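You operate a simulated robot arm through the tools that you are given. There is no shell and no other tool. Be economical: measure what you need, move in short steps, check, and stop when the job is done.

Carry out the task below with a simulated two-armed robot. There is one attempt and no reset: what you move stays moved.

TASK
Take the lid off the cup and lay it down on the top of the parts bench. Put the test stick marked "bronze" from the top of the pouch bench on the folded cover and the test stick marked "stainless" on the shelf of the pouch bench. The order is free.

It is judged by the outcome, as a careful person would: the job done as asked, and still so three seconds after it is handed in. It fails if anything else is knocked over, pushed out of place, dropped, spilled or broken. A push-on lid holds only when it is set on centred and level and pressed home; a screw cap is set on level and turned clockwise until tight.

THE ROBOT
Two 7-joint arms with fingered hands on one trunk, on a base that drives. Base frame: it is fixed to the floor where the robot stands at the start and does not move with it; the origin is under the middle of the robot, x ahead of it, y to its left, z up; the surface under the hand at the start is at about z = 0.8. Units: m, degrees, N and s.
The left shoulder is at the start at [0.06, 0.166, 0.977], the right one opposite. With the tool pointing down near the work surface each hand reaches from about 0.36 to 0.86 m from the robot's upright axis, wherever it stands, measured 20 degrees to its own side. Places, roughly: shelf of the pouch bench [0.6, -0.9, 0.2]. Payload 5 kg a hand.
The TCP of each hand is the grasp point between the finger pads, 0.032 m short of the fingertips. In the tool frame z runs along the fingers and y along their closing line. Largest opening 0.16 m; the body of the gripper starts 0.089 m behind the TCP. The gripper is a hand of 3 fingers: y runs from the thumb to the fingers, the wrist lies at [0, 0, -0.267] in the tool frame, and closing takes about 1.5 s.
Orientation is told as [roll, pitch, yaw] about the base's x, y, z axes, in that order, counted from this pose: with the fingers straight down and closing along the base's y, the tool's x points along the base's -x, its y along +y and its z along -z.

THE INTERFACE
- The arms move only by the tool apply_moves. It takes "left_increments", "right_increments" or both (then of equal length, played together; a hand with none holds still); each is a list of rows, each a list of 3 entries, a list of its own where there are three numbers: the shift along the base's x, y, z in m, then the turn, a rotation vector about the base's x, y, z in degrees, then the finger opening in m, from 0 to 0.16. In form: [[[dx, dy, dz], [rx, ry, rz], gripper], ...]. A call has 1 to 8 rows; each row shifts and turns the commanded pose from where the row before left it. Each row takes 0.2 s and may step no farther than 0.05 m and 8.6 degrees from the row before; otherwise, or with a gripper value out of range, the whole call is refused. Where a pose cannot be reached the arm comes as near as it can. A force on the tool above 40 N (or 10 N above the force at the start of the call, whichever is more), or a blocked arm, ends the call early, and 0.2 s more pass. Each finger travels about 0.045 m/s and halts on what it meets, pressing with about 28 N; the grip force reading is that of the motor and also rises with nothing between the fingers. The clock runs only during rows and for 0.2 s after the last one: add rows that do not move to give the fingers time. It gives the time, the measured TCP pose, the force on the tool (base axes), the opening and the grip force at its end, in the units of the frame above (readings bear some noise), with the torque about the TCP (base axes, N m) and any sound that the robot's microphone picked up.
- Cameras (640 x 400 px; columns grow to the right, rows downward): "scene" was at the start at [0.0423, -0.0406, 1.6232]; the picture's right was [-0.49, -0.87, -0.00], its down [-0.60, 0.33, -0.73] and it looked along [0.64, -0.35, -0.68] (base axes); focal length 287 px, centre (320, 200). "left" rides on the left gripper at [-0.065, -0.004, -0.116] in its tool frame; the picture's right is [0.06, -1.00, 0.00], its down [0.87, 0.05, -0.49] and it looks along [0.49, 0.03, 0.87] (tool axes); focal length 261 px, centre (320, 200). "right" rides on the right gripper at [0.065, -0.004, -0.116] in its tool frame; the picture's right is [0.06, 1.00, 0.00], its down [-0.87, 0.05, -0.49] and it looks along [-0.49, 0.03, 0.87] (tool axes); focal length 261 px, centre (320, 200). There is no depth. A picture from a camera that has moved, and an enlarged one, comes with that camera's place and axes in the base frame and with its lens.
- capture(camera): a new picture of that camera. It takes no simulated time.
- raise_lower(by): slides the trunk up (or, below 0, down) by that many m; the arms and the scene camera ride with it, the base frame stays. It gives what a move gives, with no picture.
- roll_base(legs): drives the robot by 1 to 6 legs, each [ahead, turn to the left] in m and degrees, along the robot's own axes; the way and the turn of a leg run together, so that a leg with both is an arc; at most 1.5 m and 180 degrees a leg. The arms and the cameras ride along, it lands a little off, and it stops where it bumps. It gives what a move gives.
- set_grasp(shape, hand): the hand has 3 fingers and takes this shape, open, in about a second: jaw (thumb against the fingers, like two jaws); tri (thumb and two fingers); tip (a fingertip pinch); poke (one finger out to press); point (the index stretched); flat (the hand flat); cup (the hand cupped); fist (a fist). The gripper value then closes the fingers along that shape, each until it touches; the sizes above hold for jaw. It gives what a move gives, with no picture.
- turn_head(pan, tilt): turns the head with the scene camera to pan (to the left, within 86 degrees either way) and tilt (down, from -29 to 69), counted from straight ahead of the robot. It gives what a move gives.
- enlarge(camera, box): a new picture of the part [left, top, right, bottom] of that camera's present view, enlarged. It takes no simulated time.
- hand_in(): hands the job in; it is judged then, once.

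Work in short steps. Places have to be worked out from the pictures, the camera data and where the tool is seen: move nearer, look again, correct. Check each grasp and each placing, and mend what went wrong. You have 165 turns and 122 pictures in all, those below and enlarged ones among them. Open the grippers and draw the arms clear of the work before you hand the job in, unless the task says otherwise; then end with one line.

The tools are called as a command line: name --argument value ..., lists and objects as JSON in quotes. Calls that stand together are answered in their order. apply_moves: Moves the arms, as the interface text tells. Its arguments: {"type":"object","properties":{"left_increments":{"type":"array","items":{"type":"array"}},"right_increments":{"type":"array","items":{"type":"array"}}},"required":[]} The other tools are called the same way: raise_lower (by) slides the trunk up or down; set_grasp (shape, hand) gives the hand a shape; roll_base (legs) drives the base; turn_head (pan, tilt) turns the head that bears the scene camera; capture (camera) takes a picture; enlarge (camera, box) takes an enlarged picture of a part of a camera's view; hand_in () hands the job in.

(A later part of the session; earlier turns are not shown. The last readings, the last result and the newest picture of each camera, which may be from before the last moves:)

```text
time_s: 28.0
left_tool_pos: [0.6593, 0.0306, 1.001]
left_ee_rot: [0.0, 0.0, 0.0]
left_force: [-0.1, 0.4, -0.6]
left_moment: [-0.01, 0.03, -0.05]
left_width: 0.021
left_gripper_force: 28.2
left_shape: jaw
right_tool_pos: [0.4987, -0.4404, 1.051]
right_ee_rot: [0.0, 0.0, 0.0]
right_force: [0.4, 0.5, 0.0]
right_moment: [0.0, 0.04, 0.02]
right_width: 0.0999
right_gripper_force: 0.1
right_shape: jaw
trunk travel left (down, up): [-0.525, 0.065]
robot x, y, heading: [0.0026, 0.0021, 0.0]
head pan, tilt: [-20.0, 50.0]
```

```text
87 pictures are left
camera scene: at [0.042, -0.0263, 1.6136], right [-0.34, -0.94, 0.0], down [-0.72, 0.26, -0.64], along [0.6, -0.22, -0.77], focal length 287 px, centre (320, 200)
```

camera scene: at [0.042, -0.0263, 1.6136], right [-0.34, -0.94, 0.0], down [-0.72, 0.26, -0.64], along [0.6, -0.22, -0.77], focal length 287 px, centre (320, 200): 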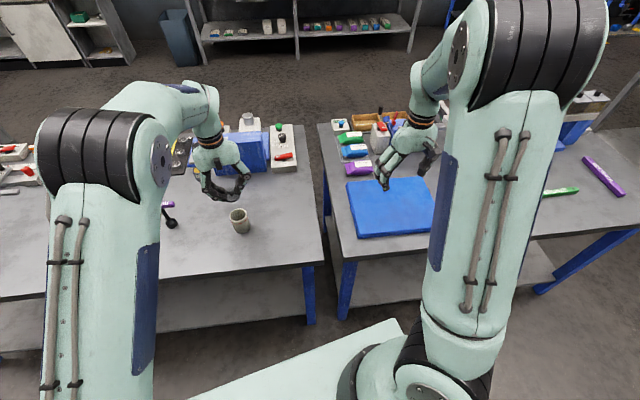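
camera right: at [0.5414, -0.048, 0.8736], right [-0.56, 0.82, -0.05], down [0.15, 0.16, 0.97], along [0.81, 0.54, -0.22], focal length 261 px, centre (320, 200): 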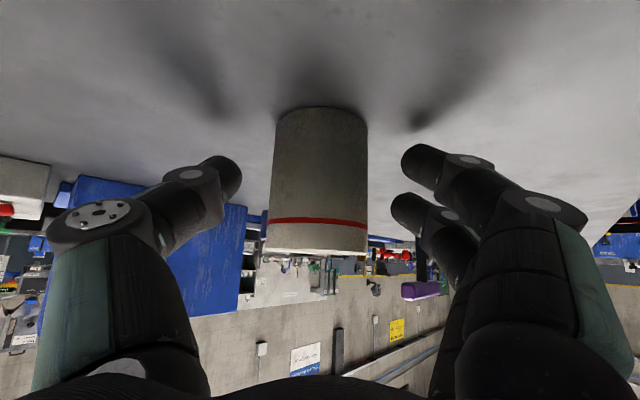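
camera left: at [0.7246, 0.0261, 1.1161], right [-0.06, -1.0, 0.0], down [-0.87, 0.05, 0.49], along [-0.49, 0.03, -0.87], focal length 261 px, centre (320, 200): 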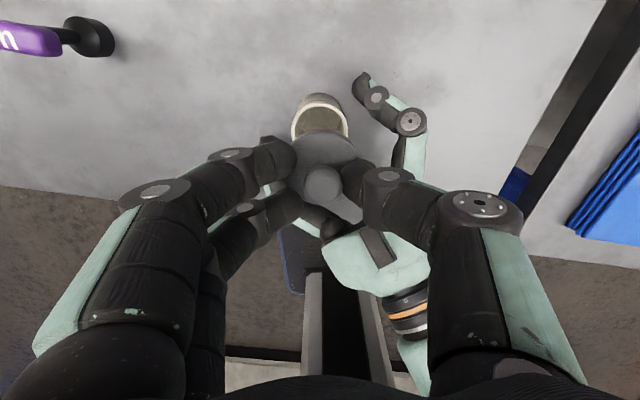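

The cup stands undisturbed. I carry the lid to a free spot on the same bench at about [0.56, -0.06] and lower it to a little above the table.

apply_moves --left_increments '[[[-0.025, -0.023, 0], [0, 0, 0], 0.008], [[-0.025, -0.023, 0], [0, 0, 0], 0.008], [[-0.025, -0.023, 0], [0, 0, 0], 0.008], [[-0.025, -0.023, 0], [0, 0, 0], 0.008], [[0, 0, -0.04], [0, 0, 0], 0.008], [[0, 0, -0.04], [0, 0, 0], 0.008], [[0, 0, -0.04], [0, 0, 0], 0.008], [[0, 0, -0.02], [0, 0, 0], 0.008]]'

enlarge --camera "scene" --box '[200, 170, 330, 270]'

capture --camera "left"

```text
time_s: 29.8
left_tool_pos: [0.5592, -0.0604, 0.8594]
left_ee_rot: [0.0, 0.0, 0.0]
left_force: [0.2, 0.0, 1.1]
left_moment: [0.0, 0.0, 0.02]
left_width: 0.0159
left_gripper_force: 28.2
left_shape: jaw
right_tool_pos: [0.4982, -0.4413, 1.0493]
right_ee_rot: [0.1, 0.1, 0.0]
right_force: [0.6, -0.1, -0.3]
right_moment: [-0.01, 0.0, 0.0]
right_width: 0.1
right_gripper_force: 0.0
right_shape: jaw
trunk travel left (down, up): [-0.525, 0.065]
robot x, y, heading: [-0.001, 0.0005, -0.2]
head pan, tilt: [-20.0, 50.0]
```

```text
4.00 times, centred on (265, 220) of scene
camera zoom: at [0.0424, -0.0266, 1.6136], right [-0.34, -0.94, 0.0], down [-0.72, 0.26, -0.64], along [0.6, -0.22, -0.77], focal length 1149 px, centre (540, 120)
```

zoom: 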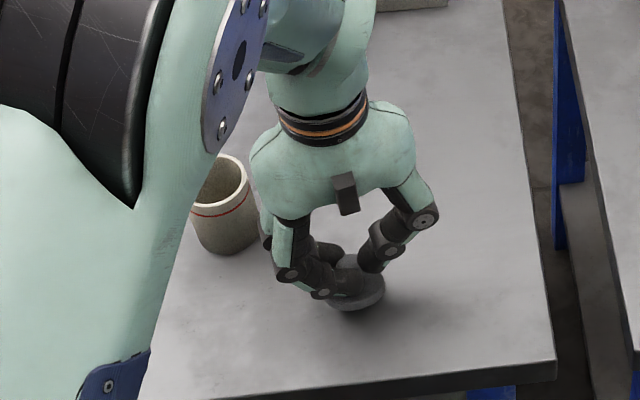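

```text
85 pictures are left
camera left: at [0.6244, -0.0657, 0.9752], right [-0.06, -1.0, 0.0], down [-0.87, 0.05, 0.49], along [-0.49, 0.03, -0.87], focal length 261 px, centre (320, 200)
```

left: 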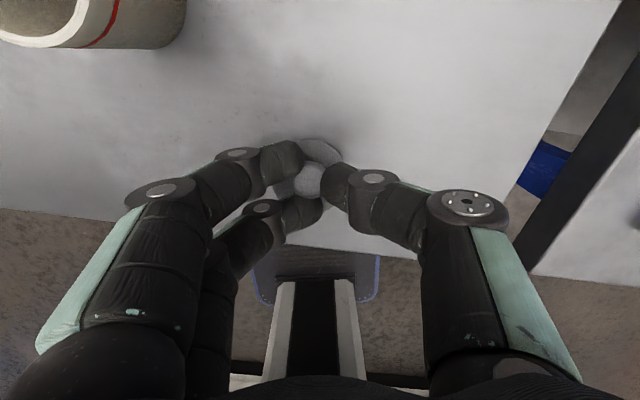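

The grip width fell to 0.016, so the lid has shifted in the fingers; I look closely.

enlarge --camera "left" --box '[240, 120, 400, 230]'

enlarge --camera "scene" --box '[260, 220, 308, 256]'

```text
3.64 times, centred on (320, 175) of left
camera zoom: at [0.6244, -0.0657, 0.9752], right [-0.06, -1.0, 0.0], down [-0.87, 0.05, 0.49], along [-0.49, 0.03, -0.87], focal length 948 px, centre (320, 291)
```

zoom: 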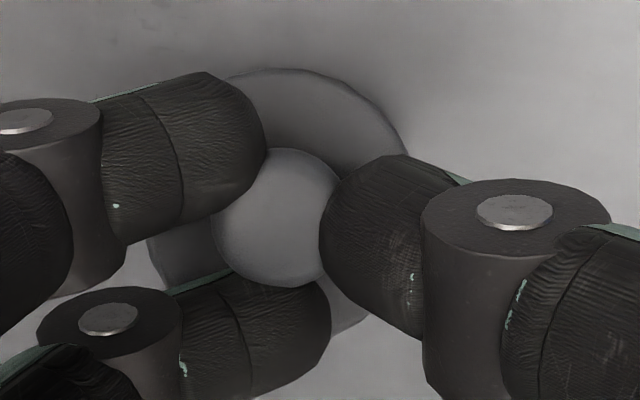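

```text
11.11 times, centred on (284, 238) of scene
camera zoom: at [0.0424, -0.0266, 1.6136], right [-0.34, -0.94, 0.0], down [-0.72, 0.26, -0.64], along [0.6, -0.22, -0.77], focal length 3192 px, centre (720, -222)
```

zoom: 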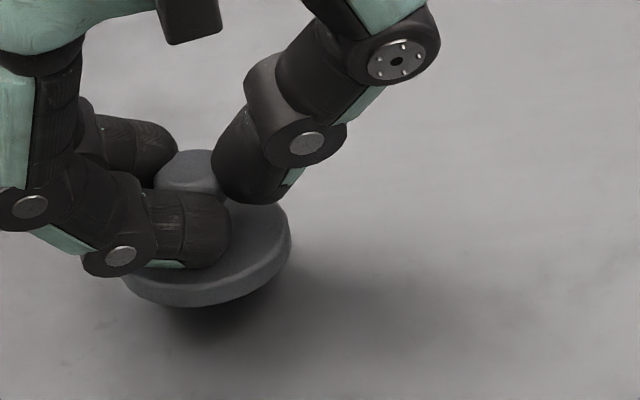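

The lid is slightly tilted but still held, some 10–15 mm above the table. I lower it in small steps until it touches.

apply_moves --left_increments '[[[0, 0, -0.004], [0, 0, 0], 0.008], [[0, 0, -0.003], [0, 0, 0], 0.008], [[0, 0, -0.003], [0, 0, 0], 0.008], [[0, 0, 0], [0, 0, 0], 0.008]]'

enlarge --camera "scene" --box '[260, 220, 308, 256]'

```text
time_s: 30.8
left_tool_pos: [0.5589, -0.0618, 0.8518]
left_ee_rot: [0.0, -0.1, 0.1]
left_force: [-3.1, 2.2, 8.6]
left_moment: [0.09, -0.03, 0.05]
left_width: 0.0163
left_gripper_force: 27.2
left_shape: jaw
right_tool_pos: [0.4977, -0.4412, 1.0505]
right_ee_rot: [0.0, -0.1, -0.1]
right_force: [0.5, 0.0, 0.1]
right_moment: [0.0, 0.02, -0.02]
right_width: 0.1
right_gripper_force: 0.1
right_shape: jaw
trunk travel left (down, up): [-0.525, 0.065]
robot x, y, heading: [-0.0024, 0.0001, -0.3]
head pan, tilt: [-20.0, 50.0]
```

```text
11.11 times, centred on (284, 238) of scene
camera zoom: at [0.0414, -0.0264, 1.6138], right [-0.34, -0.94, 0.0], down [-0.72, 0.26, -0.64], along [0.6, -0.22, -0.77], focal length 3192 px, centre (720, -222)
```

zoom: 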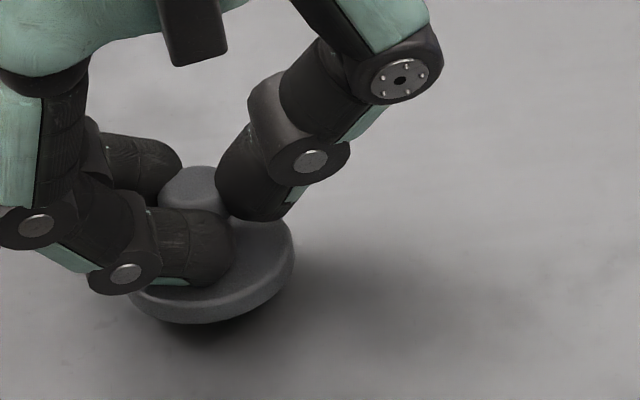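

The lid's edge touches the table (about 8 N). I open the fingers so it settles flat.

apply_moves --left_increments '[[[0, 0, 0], [0, 0, 0], 0.018], [[0, 0, 0], [0, 0, 0], 0.022], [[0, 0, 0], [0, 0, 0], 0.03], [[0, 0, 0], [0, 0, 0], 0.045], [[0, 0, 0], [0, 0, 0], 0.06], [[0, 0, 0], [0, 0, 0], 0.07], [[0, 0, 0], [0, 0, 0], 0.07]]'

enlarge --camera "scene" --box '[250, 210, 314, 260]'

capture --camera "left"

```text
time_s: 32.4
left_tool_pos: [0.5589, -0.0609, 0.8496]
left_ee_rot: [-0.1, -0.1, 0.0]
left_force: [0.0, 0.0, 0.5]
left_moment: [0.02, -0.02, 0.01]
left_width: 0.0697
left_gripper_force: 0.1
left_shape: jaw
right_tool_pos: [0.4986, -0.4411, 1.0494]
right_ee_rot: [0.0, 0.0, 0.0]
right_force: [0.1, -0.8, 0.9]
right_moment: [0.0, 0.0, 0.02]
right_width: 0.1002
right_gripper_force: 0.1
right_shape: jaw
trunk travel left (down, up): [-0.525, 0.065]
robot x, y, heading: [0.0003, -0.0023, -0.0]
head pan, tilt: [-20.0, 50.0]
```

```text
8.00 times, centred on (282, 235) of scene
camera zoom: at [0.0423, -0.0266, 1.6136], right [-0.34, -0.94, 0.0], down [-0.72, 0.26, -0.64], along [0.6, -0.22, -0.77], focal length 2299 px, centre (624, -80)
```

zoom: 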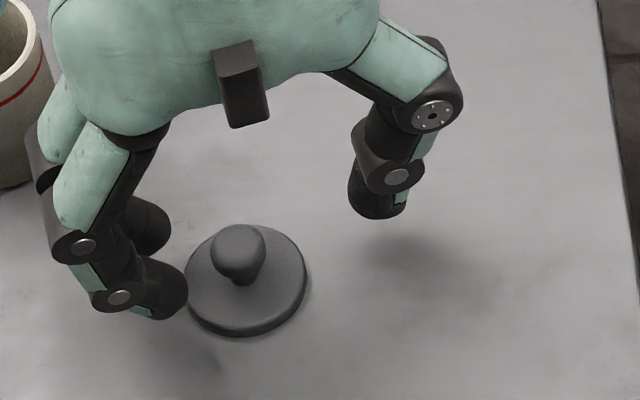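

```text
80 pictures are left
camera left: at [0.6239, -0.0657, 0.9661], right [-0.06, -1.0, 0.0], down [-0.87, 0.05, 0.49], along [-0.49, 0.03, -0.87], focal length 261 px, centre (320, 200)
```

left: 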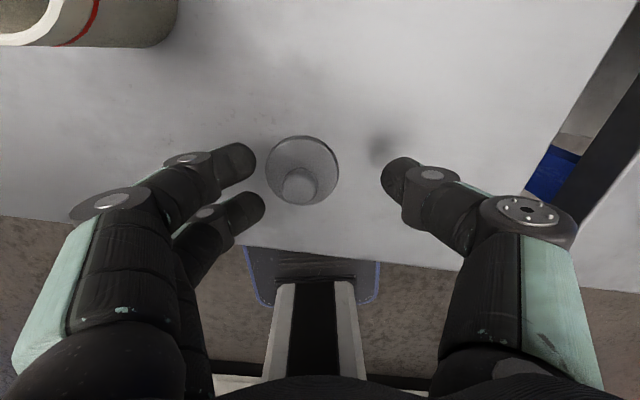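

The lid lies flat. I raise the left hand straight up and draw it aside, and then look at the sticks.

apply_moves --left_increments '[[[0, 0, 0.03], [0, 0, 0], 0.07], [[0, 0, 0.04], [0, 0, 0], 0.07], [[0, 0, 0.045], [0, 0, 0], 0.07], [[0, 0, 0.045], [0, 0, 0], 0.07], [[0, 0, 0.045], [0, 0, 0], 0.07], [[-0.02, 0.04, 0], [0, 0, 0], 0.07], [[-0.02, 0.04, 0], [0, 0, 0], 0.07], [[-0.02, 0.04, 0], [0, 0, 0], 0.07]]'

turn_head --pan -35 --tilt 45

capture --camera "scene"

```text
time_s: 34.2
left_tool_pos: [0.4984, 0.0589, 1.0569]
left_ee_rot: [0.0, 0.0, 0.0]
left_force: [-0.2, -0.3, 0.4]
left_moment: [-0.02, -0.02, 0.03]
left_width: 0.0698
left_gripper_force: 0.0
left_shape: jaw
right_tool_pos: [0.499, -0.4388, 1.0501]
right_ee_rot: [0.1, -0.1, 0.0]
right_force: [-0.9, -0.2, -0.7]
right_moment: [-0.01, -0.02, -0.05]
right_width: 0.0999
right_gripper_force: 0.0
right_shape: jaw
trunk travel left (down, up): [-0.525, 0.065]
robot x, y, heading: [0.0012, 0.001, 0.1]
head pan, tilt: [-20.0, 50.0]
```

```text
time_s: 35.0
left_tool_pos: [0.4994, 0.0581, 1.0552]
left_ee_rot: [0.1, 0.0, 0.0]
left_force: [-1.1, 0.9, 0.3]
left_moment: [0.0, 0.01, 0.01]
left_width: 0.0698
left_gripper_force: 0.0
left_shape: jaw
right_tool_pos: [0.4984, -0.4399, 1.0494]
right_ee_rot: [-0.1, 0.0, 0.0]
right_force: [0.4, -0.3, -0.2]
right_moment: [0.01, 0.01, -0.02]
right_width: 0.0999
right_gripper_force: 0.1
right_shape: jaw
trunk travel left (down, up): [-0.525, 0.065]
robot x, y, heading: [-0.0053, 0.0012, 0.1]
head pan, tilt: [-35.0, 45.0]
```

```text
79 pictures are left
camera scene: at [0.0364, -0.0465, 1.6205], right [-0.57, -0.82, 0.0], down [-0.58, 0.41, -0.71], along [0.58, -0.41, -0.71], focal length 287 px, centre (320, 200)
```

scene: 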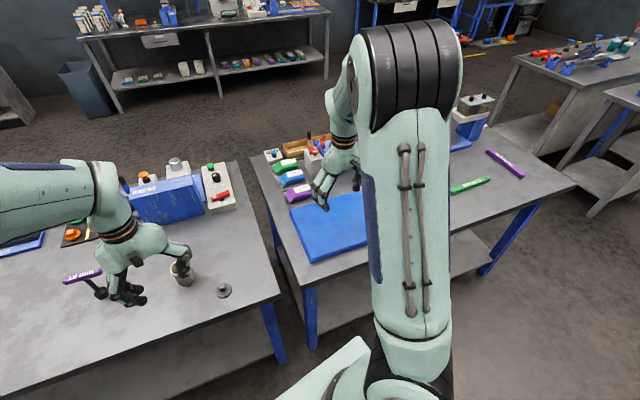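

Lid and cup are fine. The sticks (bronze ≈ [0.42,-1.09], stainless ≈ [0.41,-1.35]) are out of reach and the pouch bench is turned about -12.7°, so I must drive. First I raise and draw in both hands.

apply_moves --left_increments '[[[0, 0, 0.04], [0, 0, 0], 0.07], [[0, 0, 0.04], [0, 0, 0], 0.07], [[0, 0, 0.03], [0, 0, 0], 0.07], [[-0.03, 0.03, 0], [0, 0, 0], 0.07], [[-0.03, 0.03, 0], [0, 0, 0], 0.07]]' --right_increments '[[[0, 0, 0.04], [0, 0, 0], 0.1], [[0, 0, 0.04], [0, 0, 0], 0.1], [[0, 0, 0.03], [0, 0, 0], 0.1], [[-0.03, 0.03, 0], [0, 0, 0], 0.1], [[-0.03, 0.03, 0], [0, 0, 0], 0.1]]'

roll_base --legs '[[-0.25, 0], [0, -103.4], [0.545, 0], [0, 90.7]]'

capture --camera "scene"

```text
time_s: 36.2
left_tool_pos: [0.4381, 0.1216, 1.1657]
left_ee_rot: [0.0, -0.1, -0.1]
left_force: [-0.6, 1.0, 0.0]
left_moment: [-0.04, -0.01, -0.02]
left_width: 0.07
left_gripper_force: 0.0
left_shape: jaw
right_tool_pos: [0.4397, -0.3785, 1.1601]
right_ee_rot: [-0.1, -0.1, 0.0]
right_force: [0.1, -0.3, -0.6]
right_moment: [-0.08, 0.03, 0.01]
right_width: 0.0997
right_gripper_force: 0.2
right_shape: jaw
trunk travel left (down, up): [-0.525, 0.065]
robot x, y, heading: [0.0012, 0.0044, -0.2]
head pan, tilt: [-35.0, 45.0]
```

```text
time_s: 49.2
left_tool_pos: [0.0782, -0.5045, 1.1664]
left_ee_rot: [0.0, 0.0, -12.2]
left_force: [-0.3, 0.2, -0.2]
left_moment: [0.01, 0.02, 0.01]
left_width: 0.0696
left_gripper_force: 0.0
left_shape: jaw
right_tool_pos: [-0.0253, -0.9925, 1.1604]
right_ee_rot: [0.1, -0.1, -12.1]
right_force: [-0.3, 0.9, -0.7]
right_moment: [0.0, -0.02, 0.0]
right_width: 0.0998
right_gripper_force: 0.0
right_shape: jaw
trunk travel left (down, up): [-0.525, 0.065]
robot x, y, heading: [-0.3751, -0.5327, -12.2]
head pan, tilt: [-35.0, 45.0]
```

```text
78 pictures are left
camera scene: at [-0.3486, -0.5818, 1.6205], right [-0.73, -0.68, 0.0], down [-0.48, 0.52, -0.71], along [0.48, -0.52, -0.71], focal length 287 px, centre (320, 200)
```

scene: 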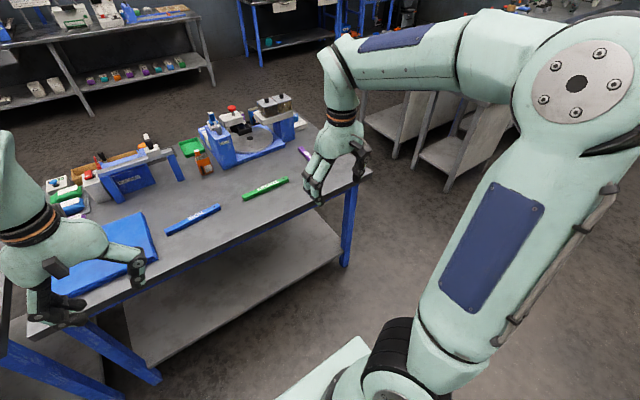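

Good view: bronze is at ≈[0.405,-1.07] (0.2 m long, turned -18.7°), and the shelf's front edge is clear to see. I drive ahead up to the bench.

roll_base --legs '[[0.25, -0.5]]'

turn_head --pan -30 --tilt 50

capture --camera "scene"

capture --camera "right"

```text
time_s: 51.0
left_tool_pos: [0.3269, -0.561, 1.1635]
left_ee_rot: [0.0, 0.0, -12.4]
left_force: [0.6, 0.5, -0.8]
left_moment: [0.02, 0.02, 0.01]
left_width: 0.0696
left_gripper_force: 0.1
left_shape: jaw
right_tool_pos: [0.2204, -1.0485, 1.1595]
right_ee_rot: [-0.1, 0.0, -12.6]
right_force: [0.2, -1.1, 0.2]
right_moment: [0.0, 0.02, 0.02]
right_width: 0.0999
right_gripper_force: 0.1
right_shape: jaw
trunk travel left (down, up): [-0.525, 0.065]
robot x, y, heading: [-0.1239, -0.5809, -12.5]
head pan, tilt: [-35.0, 45.0]
```

```text
time_s: 51.7
left_tool_pos: [0.3257, -0.5612, 1.1659]
left_ee_rot: [0.0, 0.0, -12.6]
left_force: [-0.3, -0.6, 1.2]
left_moment: [0.0, -0.01, -0.03]
left_width: 0.0697
left_gripper_force: 0.1
left_shape: jaw
right_tool_pos: [0.2183, -1.049, 1.1598]
right_ee_rot: [0.0, 0.0, -12.5]
right_force: [-0.8, -0.3, 0.0]
right_moment: [0.0, 0.0, -0.04]
right_width: 0.1
right_gripper_force: 0.0
right_shape: jaw
trunk travel left (down, up): [-0.525, 0.065]
robot x, y, heading: [-0.1268, -0.5812, -12.5]
head pan, tilt: [-30.0, 50.0]
```

```text
77 pictures are left
camera scene: at [-0.1007, -0.6281, 1.6136], right [-0.68, -0.74, 0.0], down [-0.56, 0.52, -0.64], along [0.47, -0.43, -0.77], focal length 287 px, centre (320, 200)
```

scene: 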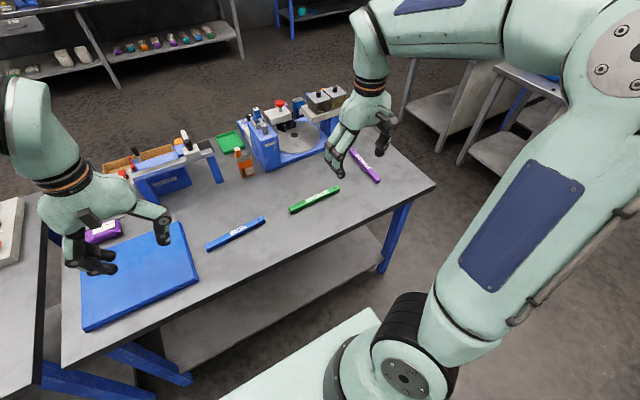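

```text
76 pictures are left
camera right: at [0.1553, -1.0391, 1.2757], right [0.15, 0.99, 0.0], down [0.86, -0.14, 0.49], along [0.49, -0.08, -0.87], focal length 261 px, centre (320, 200)
```

right: 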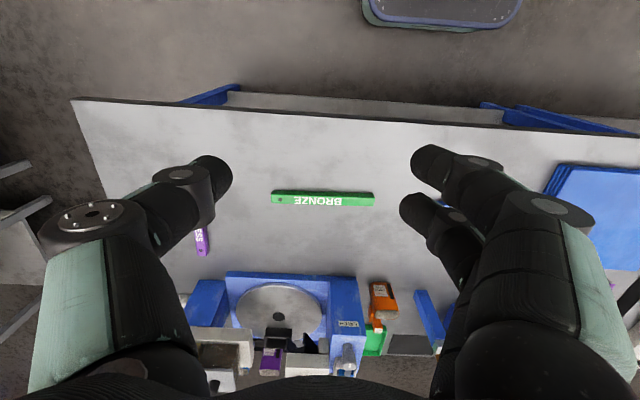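

The bronze stick is at ≈[0.41,-1.07], parallel to the bench edge. I turn the right hand +90° (closing across the stick) while going over it.

apply_moves --right_increments '[[[0.02, -0.002, -0.01], [0, 0, 8.5], 0.1], [[0.02, -0.002, -0.01], [0, 0, 8.5], 0.1], [[0.02, -0.002, -0.01], [0, 0, 8.5], 0.1], [[0.02, -0.002, -0.01], [0, 0, 8.5], 0.1], [[0.02, -0.002, -0.01], [0, 0, 8.5], 0.1], [[0.02, -0.002, -0.01], [0, 0, 8.5], 0.09], [[0.02, -0.002, -0.01], [0, 0, 8.5], 0.08], [[0.02, -0.002, -0.01], [0, 0, 8.5], 0.07]]'

apply_moves --right_increments '[[[0.015, -0.002, -0.02], [0, 0, 8.5], 0.07], [[0.01, -0.002, -0.02], [0, 0, 8.5], 0.07], [[0.006, -0.001, -0.02], [0, 0, 5], 0.07], [[0, 0, 0], [0, 0, 0], 0.07]]'

capture --camera "right"

capture --camera "scene"

```text
time_s: 53.5
left_tool_pos: [0.3271, -0.5636, 1.1642]
left_ee_rot: [0.1, 0.0, -12.5]
left_force: [0.1, -1.5, -0.5]
left_moment: [0.09, 0.04, 0.04]
left_width: 0.0698
left_gripper_force: 0.1
left_shape: jaw
right_tool_pos: [0.38, -1.0681, 1.0764]
right_ee_rot: [0.2, 0.1, 55.4]
right_force: [1.2, 1.7, 2.1]
right_moment: [-0.16, 0.09, 0.02]
right_width: 0.0706
right_gripper_force: 0.0
right_shape: jaw
trunk travel left (down, up): [-0.525, 0.065]
robot x, y, heading: [-0.13, -0.582, -12.5]
head pan, tilt: [-30.0, 50.0]
```

```text
time_s: 54.5
left_tool_pos: [0.3268, -0.5597, 1.1664]
left_ee_rot: [-0.1, -0.1, -12.5]
left_force: [-0.2, 0.3, -0.7]
left_moment: [-0.01, 0.0, 0.01]
left_width: 0.07
left_gripper_force: 0.1
left_shape: jaw
right_tool_pos: [0.3973, -1.0667, 1.0528]
right_ee_rot: [-0.5, -0.1, 66.1]
right_force: [0.9, 1.0, -0.3]
right_moment: [-0.06, 0.01, -0.03]
right_width: 0.0699
right_gripper_force: 0.0
right_shape: jaw
right hand out of reach, approached as far as the arm can: row 2, 3
trunk travel left (down, up): [-0.525, 0.065]
robot x, y, heading: [-0.127, -0.5797, -12.5]
head pan, tilt: [-30.0, 50.0]
```

```text
75 pictures are left
camera right: at [0.3741, -1.1289, 1.1676], right [-0.94, 0.35, -0.01], down [0.3, 0.82, 0.49], along [0.18, 0.46, -0.87], focal length 261 px, centre (320, 200)
```

right: 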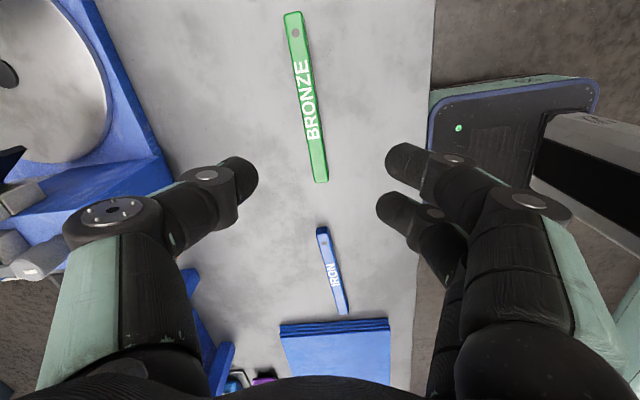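

```text
74 pictures are left
camera scene: at [-0.101, -0.6265, 1.6137], right [-0.68, -0.74, 0.0], down [-0.56, 0.52, -0.64], along [0.47, -0.43, -0.77], focal length 287 px, centre (320, 200)
```

scene: 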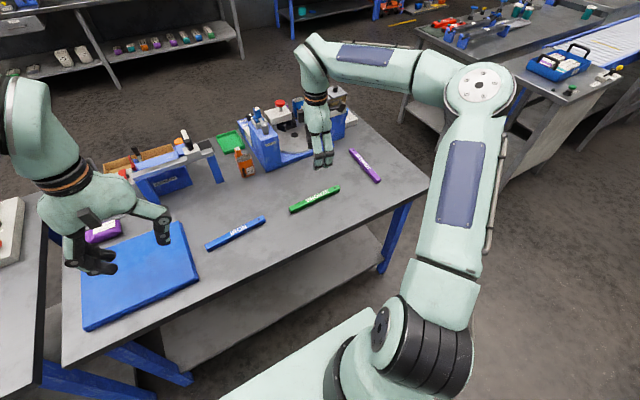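

Yaw is limited here since the stick is far to the right; the robot must stand further right. I lift and draw the right hand in, then drive back, sideways and forward by about 0.36 m.

apply_moves --right_increments '[[[0, 0, 0.04], [0, 0, 0], 0.07], [[-0.02, 0, 0.04], [0, 0, 0], 0.07], [[-0.04, 0.01, 0.02], [0, 0, -4], 0.07], [[-0.04, 0.02, 0], [0, 0, -8], 0.07], [[-0.04, 0.02, 0], [0, 0, -8], 0.07], [[-0.03, 0.02, 0], [0, 0, -8], 0.07]]'

roll_base --legs '[[-0.25, 0], [0, -90], [0.36, 0], [0, 90], [0.25, 0]]'

capture --camera "scene"

capture --camera "right"

```text
time_s: 55.9
left_tool_pos: [0.3265, -0.561, 1.1668]
left_ee_rot: [0.0, 0.0, -12.5]
left_force: [-0.9, 0.9, -0.1]
left_moment: [-0.02, 0.01, 0.03]
left_width: 0.0699
left_gripper_force: 0.1
left_shape: jaw
right_tool_pos: [0.2454, -0.9968, 1.0704]
right_ee_rot: [-0.3, -0.2, 37.9]
right_force: [-0.7, -0.9, 0.4]
right_moment: [0.0, 0.01, 0.0]
right_width: 0.0702
right_gripper_force: 0.0
right_shape: jaw
right hand out of reach, approached as far as the arm can: row 1, 2
trunk travel left (down, up): [-0.525, 0.065]
robot x, y, heading: [-0.1269, -0.5809, -12.6]
head pan, tilt: [-30.0, 50.0]
```

```text
time_s: 68.9
left_tool_pos: [0.2549, -0.9124, 1.1657]
left_ee_rot: [0.0, 0.1, -12.6]
left_force: [0.3, -1.1, -0.7]
left_moment: [0.03, 0.01, -0.02]
left_width: 0.0699
left_gripper_force: 0.1
left_shape: jaw
right_tool_pos: [0.1741, -1.3489, 1.071]
right_ee_rot: [-0.2, -0.1, 38.1]
right_force: [0.0, -0.7, 0.4]
right_moment: [-0.02, 0.04, -0.03]
right_width: 0.0704
right_gripper_force: 0.1
right_shape: jaw
trunk travel left (down, up): [-0.525, 0.065]
robot x, y, heading: [-0.1974, -0.9302, -12.4]
head pan, tilt: [-30.0, 50.0]
```

```text
73 pictures are left
camera scene: at [-0.1716, -0.9802, 1.6136], right [-0.68, -0.74, 0.0], down [-0.56, 0.52, -0.64], along [0.47, -0.43, -0.77], focal length 287 px, centre (320, 200)
```

scene: 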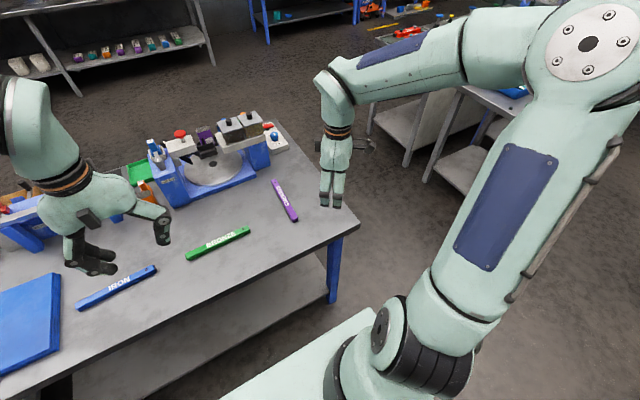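

```text
72 pictures are left
camera right: at [0.126, -1.393, 1.1858], right [-0.66, 0.75, 0.0], down [0.65, 0.58, 0.49], along [0.37, 0.33, -0.87], focal length 261 px, centre (320, 200)
```

right: 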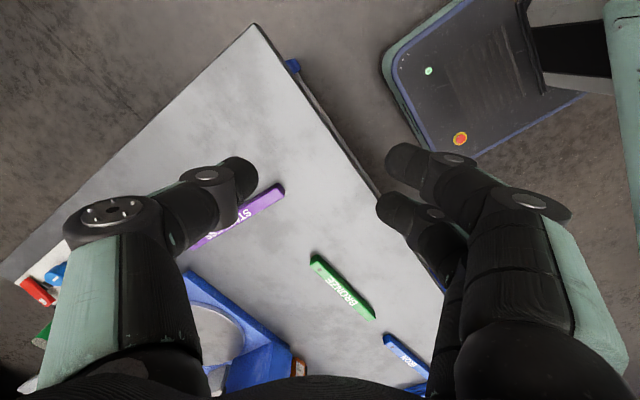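

Now both sticks are in comfortable reach. I bring the right hand over the bronze stick, turning to yaw ≈78°.

apply_moves --right_increments '[[[0.029, 0.035, 0], [0, 0, 5], 0.07], [[0.029, 0.035, 0], [0, 0, 5], 0.07], [[0.029, 0.035, 0], [0, 0, 5], 0.07], [[0.029, 0.035, 0], [0, 0, 5], 0.07], [[0.029, 0.035, 0], [0, 0, 5], 0.07], [[0.029, 0.035, 0], [0, 0, 5], 0.07], [[0.029, 0.035, 0], [0, 0, 5], 0.07], [[0.029, 0.035, 0], [0, 0, 5], 0.07]]'

capture --camera "right"

```text
time_s: 70.7
left_tool_pos: [0.2552, -0.9108, 1.1654]
left_ee_rot: [0.1, 0.0, -12.5]
left_force: [0.2, -0.3, 0.7]
left_moment: [-0.03, 0.02, -0.07]
left_width: 0.0698
left_gripper_force: 0.0
left_shape: jaw
right_tool_pos: [0.4069, -1.0667, 1.0708]
right_ee_rot: [-0.3, 0.0, 78.3]
right_force: [0.1, 0.8, -0.3]
right_moment: [-0.05, 0.05, -0.02]
right_width: 0.0705
right_gripper_force: 0.2
right_shape: jaw
trunk travel left (down, up): [-0.525, 0.065]
robot x, y, heading: [-0.2017, -0.9348, -12.7]
head pan, tilt: [-30.0, 50.0]
```

```text
71 pictures are left
camera right: at [0.3968, -1.1323, 1.1861], right [-0.99, 0.14, 0.0], down [0.12, 0.86, 0.49], along [0.07, 0.49, -0.87], focal length 261 px, centre (320, 200)
```

right: 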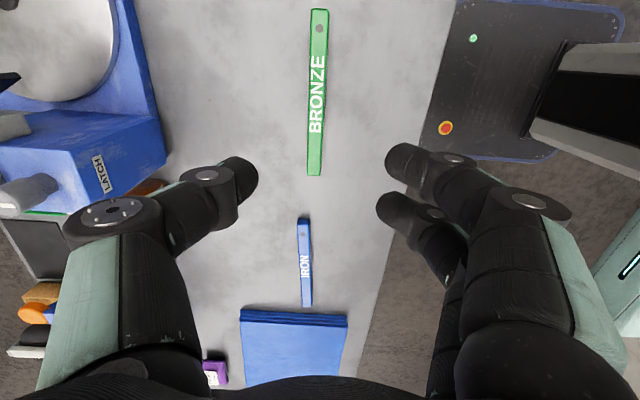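

Bronze centre refined to [0.411,-1.071], direction 10.3°. I correct by 5 mm and descend to just above it, opening 0.06.

apply_moves --right_increments '[[[0.005, -0.003, -0.04], [0, 0, 1.4], 0.065], [[0, 0, -0.045], [0, 0, 0], 0.06], [[0, 0, -0.045], [0, 0, 0], 0.06], [[0, 0, -0.045], [0, 0, 0], 0.06], [[0, 0, -0.035], [0, 0, 0], 0.06], [[0, 0, 0], [0, 0, 0], 0.06]]'

capture --camera "right"

enlarge --camera "scene" --box '[140, 150, 300, 280]'

```text
time_s: 72.1
left_tool_pos: [0.2535, -0.9135, 1.1654]
left_ee_rot: [-0.1, 0.1, -12.5]
left_force: [-0.6, 0.3, -0.6]
left_moment: [-0.01, -0.02, 0.02]
left_width: 0.0698
left_gripper_force: 0.1
left_shape: jaw
right_tool_pos: [0.4108, -1.0717, 0.8609]
right_ee_rot: [-0.3, -0.3, 79.5]
right_force: [-0.1, -0.7, -0.2]
right_moment: [-0.02, 0.01, 0.02]
right_width: 0.0604
right_gripper_force: 0.1
right_shape: jaw
trunk travel left (down, up): [-0.525, 0.065]
robot x, y, heading: [-0.2019, -0.9384, -12.7]
head pan, tilt: [-30.0, 50.0]
```

```text
70 pictures are left
camera right: at [0.4027, -1.1373, 0.9761], right [-0.99, 0.12, -0.01], down [0.1, 0.86, 0.49], along [0.06, 0.49, -0.87], focal length 261 px, centre (320, 200)
```

right: 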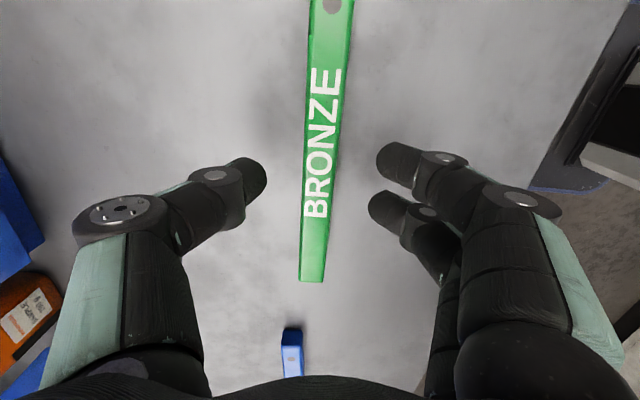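

```text
3.08 times, centred on (220, 215) of scene
camera zoom: at [-0.1733, -0.9798, 1.6136], right [-0.68, -0.74, 0.0], down [-0.56, 0.52, -0.64], along [0.47, -0.44, -0.77], focal length 884 px, centre (628, 154)
```

zoom: 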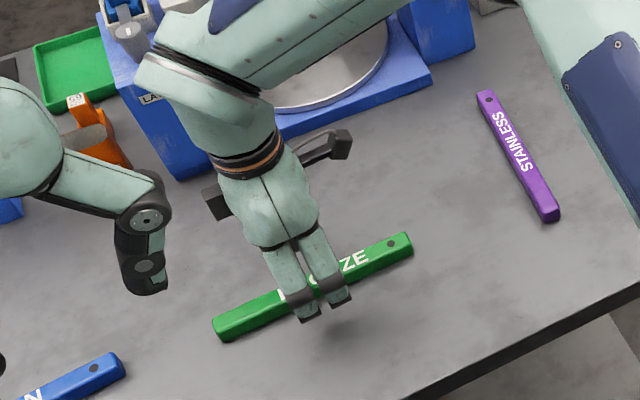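

The stick is centred between the fingers, about 4° askew. I turn by -3.8°, go down to z≈0.838 and close.

apply_moves --right_increments '[[[0, 0, -0.012], [0, 0, -3.8], 0.06], [[0, 0, -0.01], [0, 0, 0], 0.06], [[0, 0, 0], [0, 0, 0], 0.045], [[0, 0, 0], [0, 0, 0], 0.03], [[0, 0, 0], [0, 0, 0], 0.015], [[0, 0, 0], [0, 0, 0], 0.01], [[0, 0, 0], [0, 0, 0], 0.01]]'

capture --camera "right"

```text
time_s: 73.7
left_tool_pos: [0.2542, -0.9131, 1.1654]
left_ee_rot: [0.0, 0.0, -12.5]
left_force: [-0.5, 0.3, -0.6]
left_moment: [-0.02, 0.0, 0.03]
left_width: 0.0696
left_gripper_force: 0.0
left_shape: jaw
right_tool_pos: [0.41, -1.0719, 0.8393]
right_ee_rot: [-0.3, -0.2, 75.7]
right_force: [0.4, -0.2, 0.0]
right_moment: [-0.02, -0.03, 0.01]
right_width: 0.0166
right_gripper_force: 27.6
right_shape: jaw
trunk travel left (down, up): [-0.525, 0.065]
robot x, y, heading: [-0.1989, -0.934, -12.4]
head pan, tilt: [-30.0, 50.0]
```

```text
68 pictures are left
camera right: at [0.3986, -1.137, 0.9542], right [-0.98, 0.19, 0.0], down [0.16, 0.85, 0.49], along [0.1, 0.48, -0.87], focal length 261 px, centre (320, 200)
```

right: 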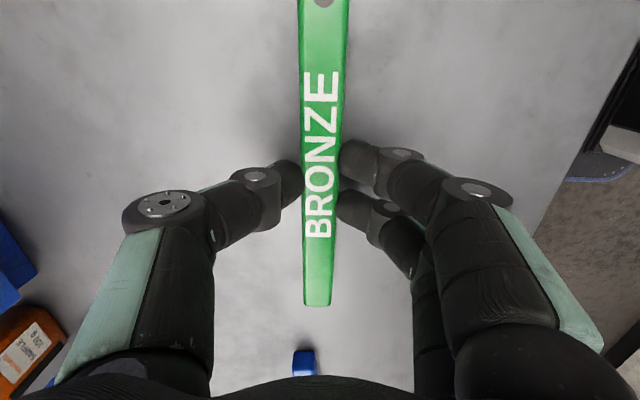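

The bronze stick is gripped (width 0.017). I lift it and draw it in.

apply_moves --right_increments '[[[0, 0, 0.02], [0, 0, 0], 0.01], [[0, 0, 0.04], [0, 0, 0], 0.01], [[0, 0, 0.045], [0, 0, 0], 0.01], [[0, 0, 0.045], [0, 0, 0], 0.01], [[0, 0, 0.045], [0, 0, 0], 0.01], [[-0.03, 0, 0.02], [0, 0, 0], 0.01], [[-0.04, 0, 0], [0, 0, 0], 0.01], [[-0.04, 0, 0], [0, 0, 0], 0.01]]'

capture --camera "right"

```text
time_s: 75.5
left_tool_pos: [0.2528, -0.9127, 1.1657]
left_ee_rot: [0.0, 0.0, -12.4]
left_force: [-0.1, 0.4, -0.2]
left_moment: [0.0, 0.0, 0.02]
left_width: 0.0697
left_gripper_force: 0.1
left_shape: jaw
right_tool_pos: [0.3003, -1.0734, 1.0537]
right_ee_rot: [-0.3, -0.1, 75.7]
right_force: [-0.2, -0.5, -1.7]
right_moment: [0.02, -0.05, 0.02]
right_width: 0.0165
right_gripper_force: 27.9
right_shape: jaw
trunk travel left (down, up): [-0.525, 0.065]
robot x, y, heading: [-0.2054, -0.9349, -12.5]
head pan, tilt: [-30.0, 50.0]
```

```text
67 pictures are left
camera right: at [0.2873, -1.1377, 1.1697], right [-0.98, 0.19, -0.01], down [0.16, 0.85, 0.49], along [0.1, 0.48, -0.87], focal length 261 px, centre (320, 200)
```

right: 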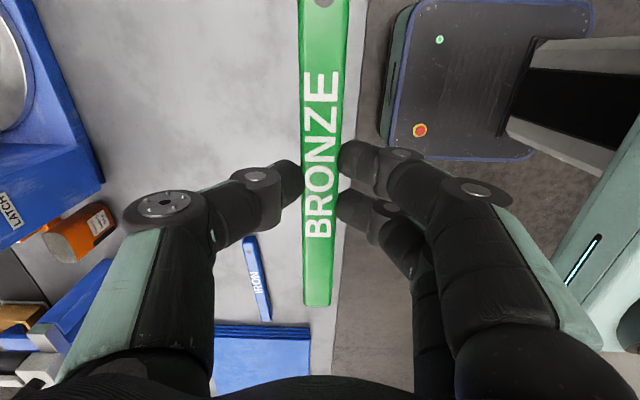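

The stick is held firmly and level. I drive back, left 0.55 m and forward again to stand before the cover.

roll_base --legs '[[-0.25, 0], [0, 90], [0.55, 0], [0, -90], [0.25, 0]]'

turn_head --pan -10 --tilt 55

capture --camera "scene"

capture --camera "right"

```text
time_s: 89.4
left_tool_pos: [0.3828, -0.3946, 1.1644]
left_ee_rot: [0.1, 0.0, -13.8]
left_force: [-0.3, -0.1, -0.6]
left_moment: [0.01, 0.05, -0.01]
left_width: 0.0696
left_gripper_force: 0.0
left_shape: jaw
right_tool_pos: [0.4267, -0.555, 1.0531]
right_ee_rot: [-0.2, 0.0, 74.4]
right_force: [0.7, -0.6, -2.3]
right_moment: [0.01, 0.04, 0.0]
right_width: 0.0161
right_gripper_force: 28.2
right_shape: jaw
trunk travel left (down, up): [-0.525, 0.065]
robot x, y, heading: [-0.0731, -0.4069, -13.9]
head pan, tilt: [-30.0, 50.0]
```

```text
time_s: 90.2
left_tool_pos: [0.3825, -0.3931, 1.1647]
left_ee_rot: [0.0, 0.2, -13.8]
left_force: [-0.7, -0.8, -1.3]
left_moment: [-0.02, 0.0, 0.01]
left_width: 0.0697
left_gripper_force: 0.0
left_shape: jaw
right_tool_pos: [0.4246, -0.5543, 1.0536]
right_ee_rot: [-0.2, -0.1, 74.5]
right_force: [-0.5, -0.6, -1.6]
right_moment: [-0.01, -0.01, 0.01]
right_width: 0.0159
right_gripper_force: 27.8
right_shape: jaw
trunk travel left (down, up): [-0.525, 0.065]
robot x, y, heading: [-0.0737, -0.4033, -13.7]
head pan, tilt: [-10.0, 55.0]
```

```text
66 pictures are left
camera scene: at [-0.0359, -0.4269, 1.6071], right [-0.4, -0.91, 0.0], down [-0.75, 0.33, -0.57], along [0.52, -0.23, -0.82], focal length 287 px, centre (320, 200)
```

scene: 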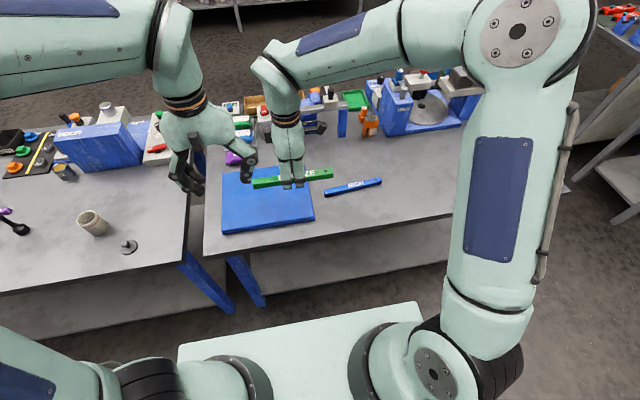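

```text
65 pictures are left
camera right: at [0.4117, -0.6191, 1.169], right [-0.98, 0.21, 0.0], down [0.18, 0.85, 0.49], along [0.11, 0.48, -0.87], focal length 261 px, centre (320, 200)
```

right: 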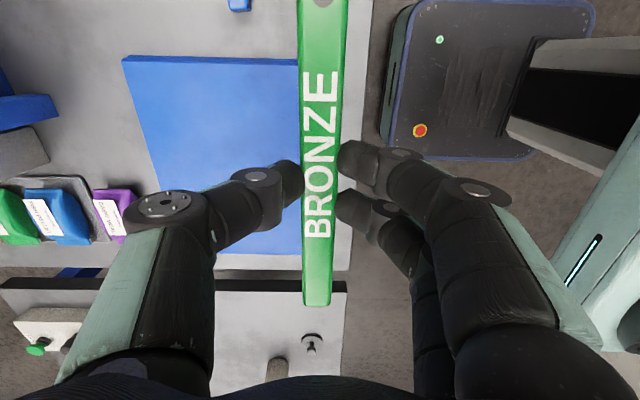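

The cover spans about [0.41–0.71, -0.32–-0.67], centre ≈[0.56,-0.49]. I take the left hand aside and bring the stick above the cover.

apply_moves --left_increments '[[[-0.01, 0.035, 0], [0, 0, 0], 0.07], [[-0.01, 0.035, 0], [0, 0, 0], 0.07], [[-0.01, 0.035, 0], [0, 0, 0], 0.07], [[-0.01, 0.035, 0], [0, 0, 0], 0.07], [[0, 0, 0], [0, 0, 0], 0.07], [[0, 0, 0], [0, 0, 0], 0.07]]' --right_increments '[[[0, 0, 0], [0, 0, 0], 0.01], [[0.031, 0.016, 0], [0, 0, 0], 0.01], [[0.031, 0.016, 0], [0, 0, 0], 0.01], [[0.031, 0.016, 0], [0, 0, 0], 0.01], [[0.031, 0.016, -0.02], [0, 0, 0], 0.01], [[0, 0, -0.04], [0, 0, 0], 0.01]]'

capture --camera "right"

enlarge --camera "scene" --box '[200, 120, 360, 250]'

```text
time_s: 91.6
left_tool_pos: [0.3414, -0.253, 1.166]
left_ee_rot: [0.0, 0.0, -13.8]
left_force: [-0.1, 0.5, -0.7]
left_moment: [0.03, -0.03, -0.01]
left_width: 0.0697
left_gripper_force: 0.0
left_shape: jaw
right_tool_pos: [0.5487, -0.4917, 0.9931]
right_ee_rot: [-0.3, -0.2, 74.3]
right_force: [0.8, 0.8, -1.0]
right_moment: [0.03, 0.03, -0.01]
right_width: 0.0161
right_gripper_force: 27.7
right_shape: jaw
trunk travel left (down, up): [-0.525, 0.065]
robot x, y, heading: [-0.0739, -0.4066, -13.7]
head pan, tilt: [-10.0, 55.0]
```

```text
64 pictures are left
camera right: at [0.5355, -0.5551, 1.1087], right [-0.98, 0.21, -0.01], down [0.18, 0.85, 0.49], along [0.11, 0.48, -0.87], focal length 261 px, centre (320, 200)
```

right: 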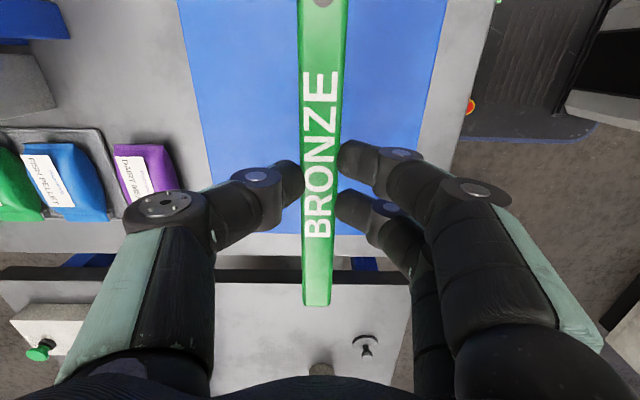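

```text
3.08 times, centred on (280, 185) of scene
camera zoom: at [-0.036, -0.4267, 1.6072], right [-0.4, -0.91, 0.0], down [-0.75, 0.33, -0.57], along [0.52, -0.23, -0.82], focal length 884 px, centre (443, 246)
```

zoom: 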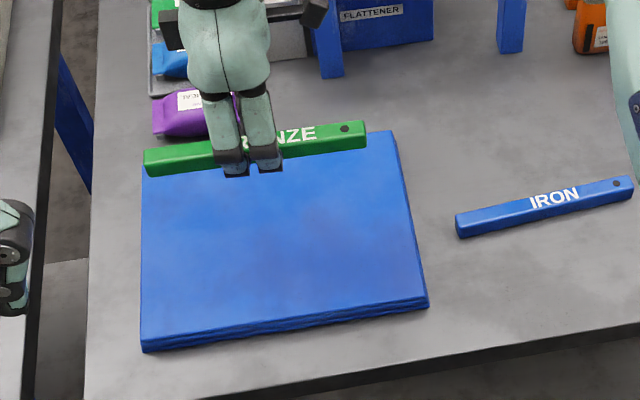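

The stick is over the middle of the cover, parallel to it. I lower towards it.

apply_moves --right_increments '[[[0, 0, -0.04], [0, 0, 0], 0.01], [[0, 0, -0.035], [0, 0, 0], 0.01], [[0, 0, -0.02], [0, 0, 0], 0.01], [[0, 0, -0.01], [0, 0, 0], 0.01], [[0, 0, -0.005], [0, 0, 0], 0.01], [[0, 0, 0], [0, 0, 0], 0.01]]'

enlarge --camera "scene" --box '[210, 150, 330, 240]'

```text
time_s: 93.0
left_tool_pos: [0.342, -0.2536, 1.1654]
left_ee_rot: [0.0, 0.0, -13.7]
left_force: [0.0, -0.1, 0.7]
left_moment: [0.02, -0.02, -0.01]
left_width: 0.0699
left_gripper_force: 0.0
left_shape: jaw
right_tool_pos: [0.5491, -0.491, 0.8839]
right_ee_rot: [-0.3, -0.1, 74.4]
right_force: [0.0, -0.3, -0.4]
right_moment: [-0.01, -0.02, 0.0]
right_width: 0.0159
right_gripper_force: 28.5
right_shape: jaw
trunk travel left (down, up): [-0.525, 0.065]
robot x, y, heading: [-0.076, -0.4044, -13.8]
head pan, tilt: [-10.0, 55.0]
```

```text
4.44 times, centred on (270, 195) of scene
camera zoom: at [-0.036, -0.4266, 1.6071], right [-0.4, -0.91, 0.0], down [-0.75, 0.33, -0.57], along [0.52, -0.23, -0.82], focal length 1277 px, centre (542, 222)
```

zoom: 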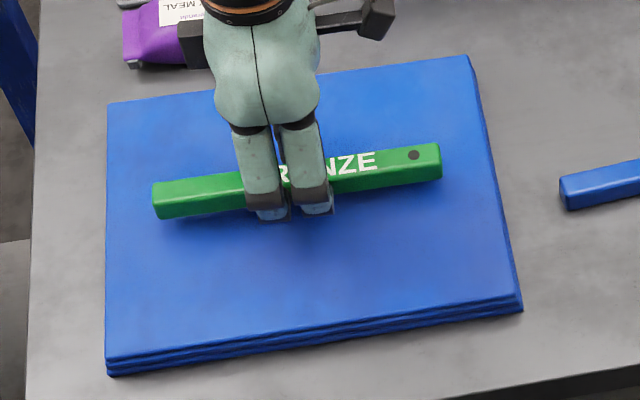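

Still clear by roughly 20 mm. I go down in small steps, watching the force.

apply_moves --right_increments '[[[0, 0, -0.005], [0, 0, 0], 0.01], [[0, 0, -0.005], [0, 0, 0], 0.01], [[0, 0, -0.004], [0, 0, 0], 0.01], [[0, 0, 0], [0, 0, 0], 0.01]]'

enlarge --camera "scene" --box '[230, 165, 302, 219]'

```text
time_s: 94.0
left_tool_pos: [0.3408, -0.2533, 1.1664]
left_ee_rot: [0.0, 0.1, -13.8]
left_force: [-0.3, -0.7, 0.2]
left_moment: [0.02, 0.02, -0.01]
left_width: 0.0698
left_gripper_force: 0.0
left_shape: jaw
right_tool_pos: [0.5489, -0.4898, 0.87]
right_ee_rot: [-0.2, -0.1, 74.4]
right_force: [0.4, 0.0, -1.0]
right_moment: [0.02, -0.01, -0.01]
right_width: 0.016
right_gripper_force: 28.4
right_shape: jaw
trunk travel left (down, up): [-0.525, 0.065]
robot x, y, heading: [-0.0752, -0.4007, -13.6]
head pan, tilt: [-10.0, 55.0]
```

```text
7.41 times, centred on (266, 192) of scene
camera zoom: at [-0.036, -0.4266, 1.6071], right [-0.4, -0.91, 0.0], down [-0.75, 0.33, -0.57], along [0.52, -0.23, -0.82], focal length 2128 px, centre (720, 259)
```

zoom: 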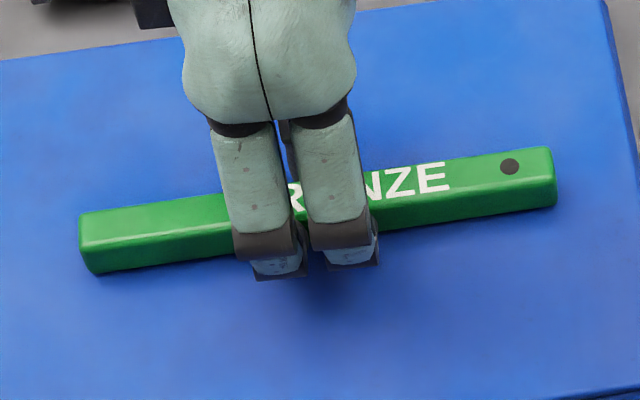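

Still no contact, but very near. A few more 3 mm steps.

apply_moves --right_increments '[[[0, 0, -0.003], [0, 0, 0], 0.01], [[0, 0, -0.003], [0, 0, 0], 0.01], [[0, 0, -0.002], [0, 0, 0], 0.01], [[0, 0, 0], [0, 0, 0], 0.01]]'

```text
time_s: 95.0
left_tool_pos: [0.3391, -0.2533, 1.1666]
left_ee_rot: [0.0, -0.1, -13.8]
left_force: [-0.3, -0.2, 0.3]
left_moment: [0.01, 0.0, -0.03]
left_width: 0.0698
left_gripper_force: 0.0
left_shape: jaw
right_tool_pos: [0.5493, -0.49, 0.8666]
right_ee_rot: [-0.6, -0.3, 74.3]
right_force: [-0.9, -2.4, 36.9]
right_moment: [-0.04, 0.05, -0.02]
right_width: 0.0189
right_gripper_force: 28.2
right_shape: jaw
trunk travel left (down, up): [-0.525, 0.065]
robot x, y, heading: [-0.0753, -0.405, -14.2]
head pan, tilt: [-10.0, 55.0]
```

Contact: it presses on the cover. I ease up 4 mm and open the hand slowly.

apply_moves --right_increments '[[[0, 0, 0.003], [0, 0, 0], 0.01], [[0, 0, 0.001], [0, 0, 0], 0.018], [[0, 0, 0], [0, 0, 0], 0.024], [[0, 0, 0], [0, 0, 0], 0.032], [[0, 0, 0], [0, 0, 0], 0.045], [[0, 0, 0], [0, 0, 0], 0.06], [[0, 0, 0], [0, 0, 0], 0.06]]'

capture --camera "right"

```text
time_s: 96.6
left_tool_pos: [0.3423, -0.2524, 1.1656]
left_ee_rot: [-0.1, 0.1, -13.7]
left_force: [-0.2, 1.1, 0.8]
left_moment: [-0.01, -0.01, 0.03]
left_width: 0.07
left_gripper_force: 0.0
left_shape: jaw
right_tool_pos: [0.5502, -0.4903, 0.8665]
right_ee_rot: [-0.2, -0.1, 74.4]
right_force: [-0.2, -0.1, 0.4]
right_moment: [0.01, 0.01, -0.03]
right_width: 0.0595
right_gripper_force: 0.0
right_shape: jaw
trunk travel left (down, up): [-0.525, 0.065]
robot x, y, heading: [-0.0718, -0.4021, -13.7]
head pan, tilt: [-10.0, 55.0]
```

```text
60 pictures are left
camera right: at [0.5356, -0.5548, 0.9809], right [-0.98, 0.21, 0.0], down [0.18, 0.85, 0.49], along [0.11, 0.48, -0.87], focal length 261 px, centre (320, 200)
```

right: 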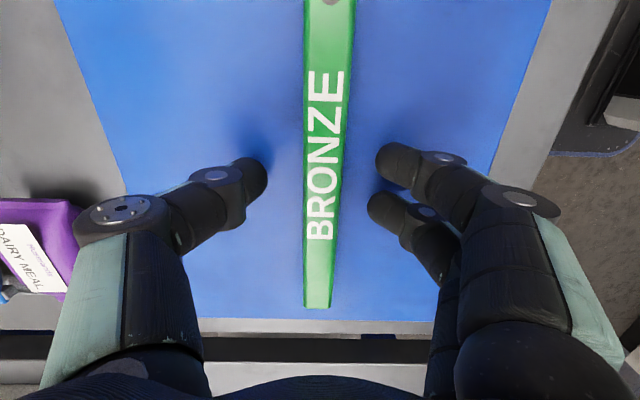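

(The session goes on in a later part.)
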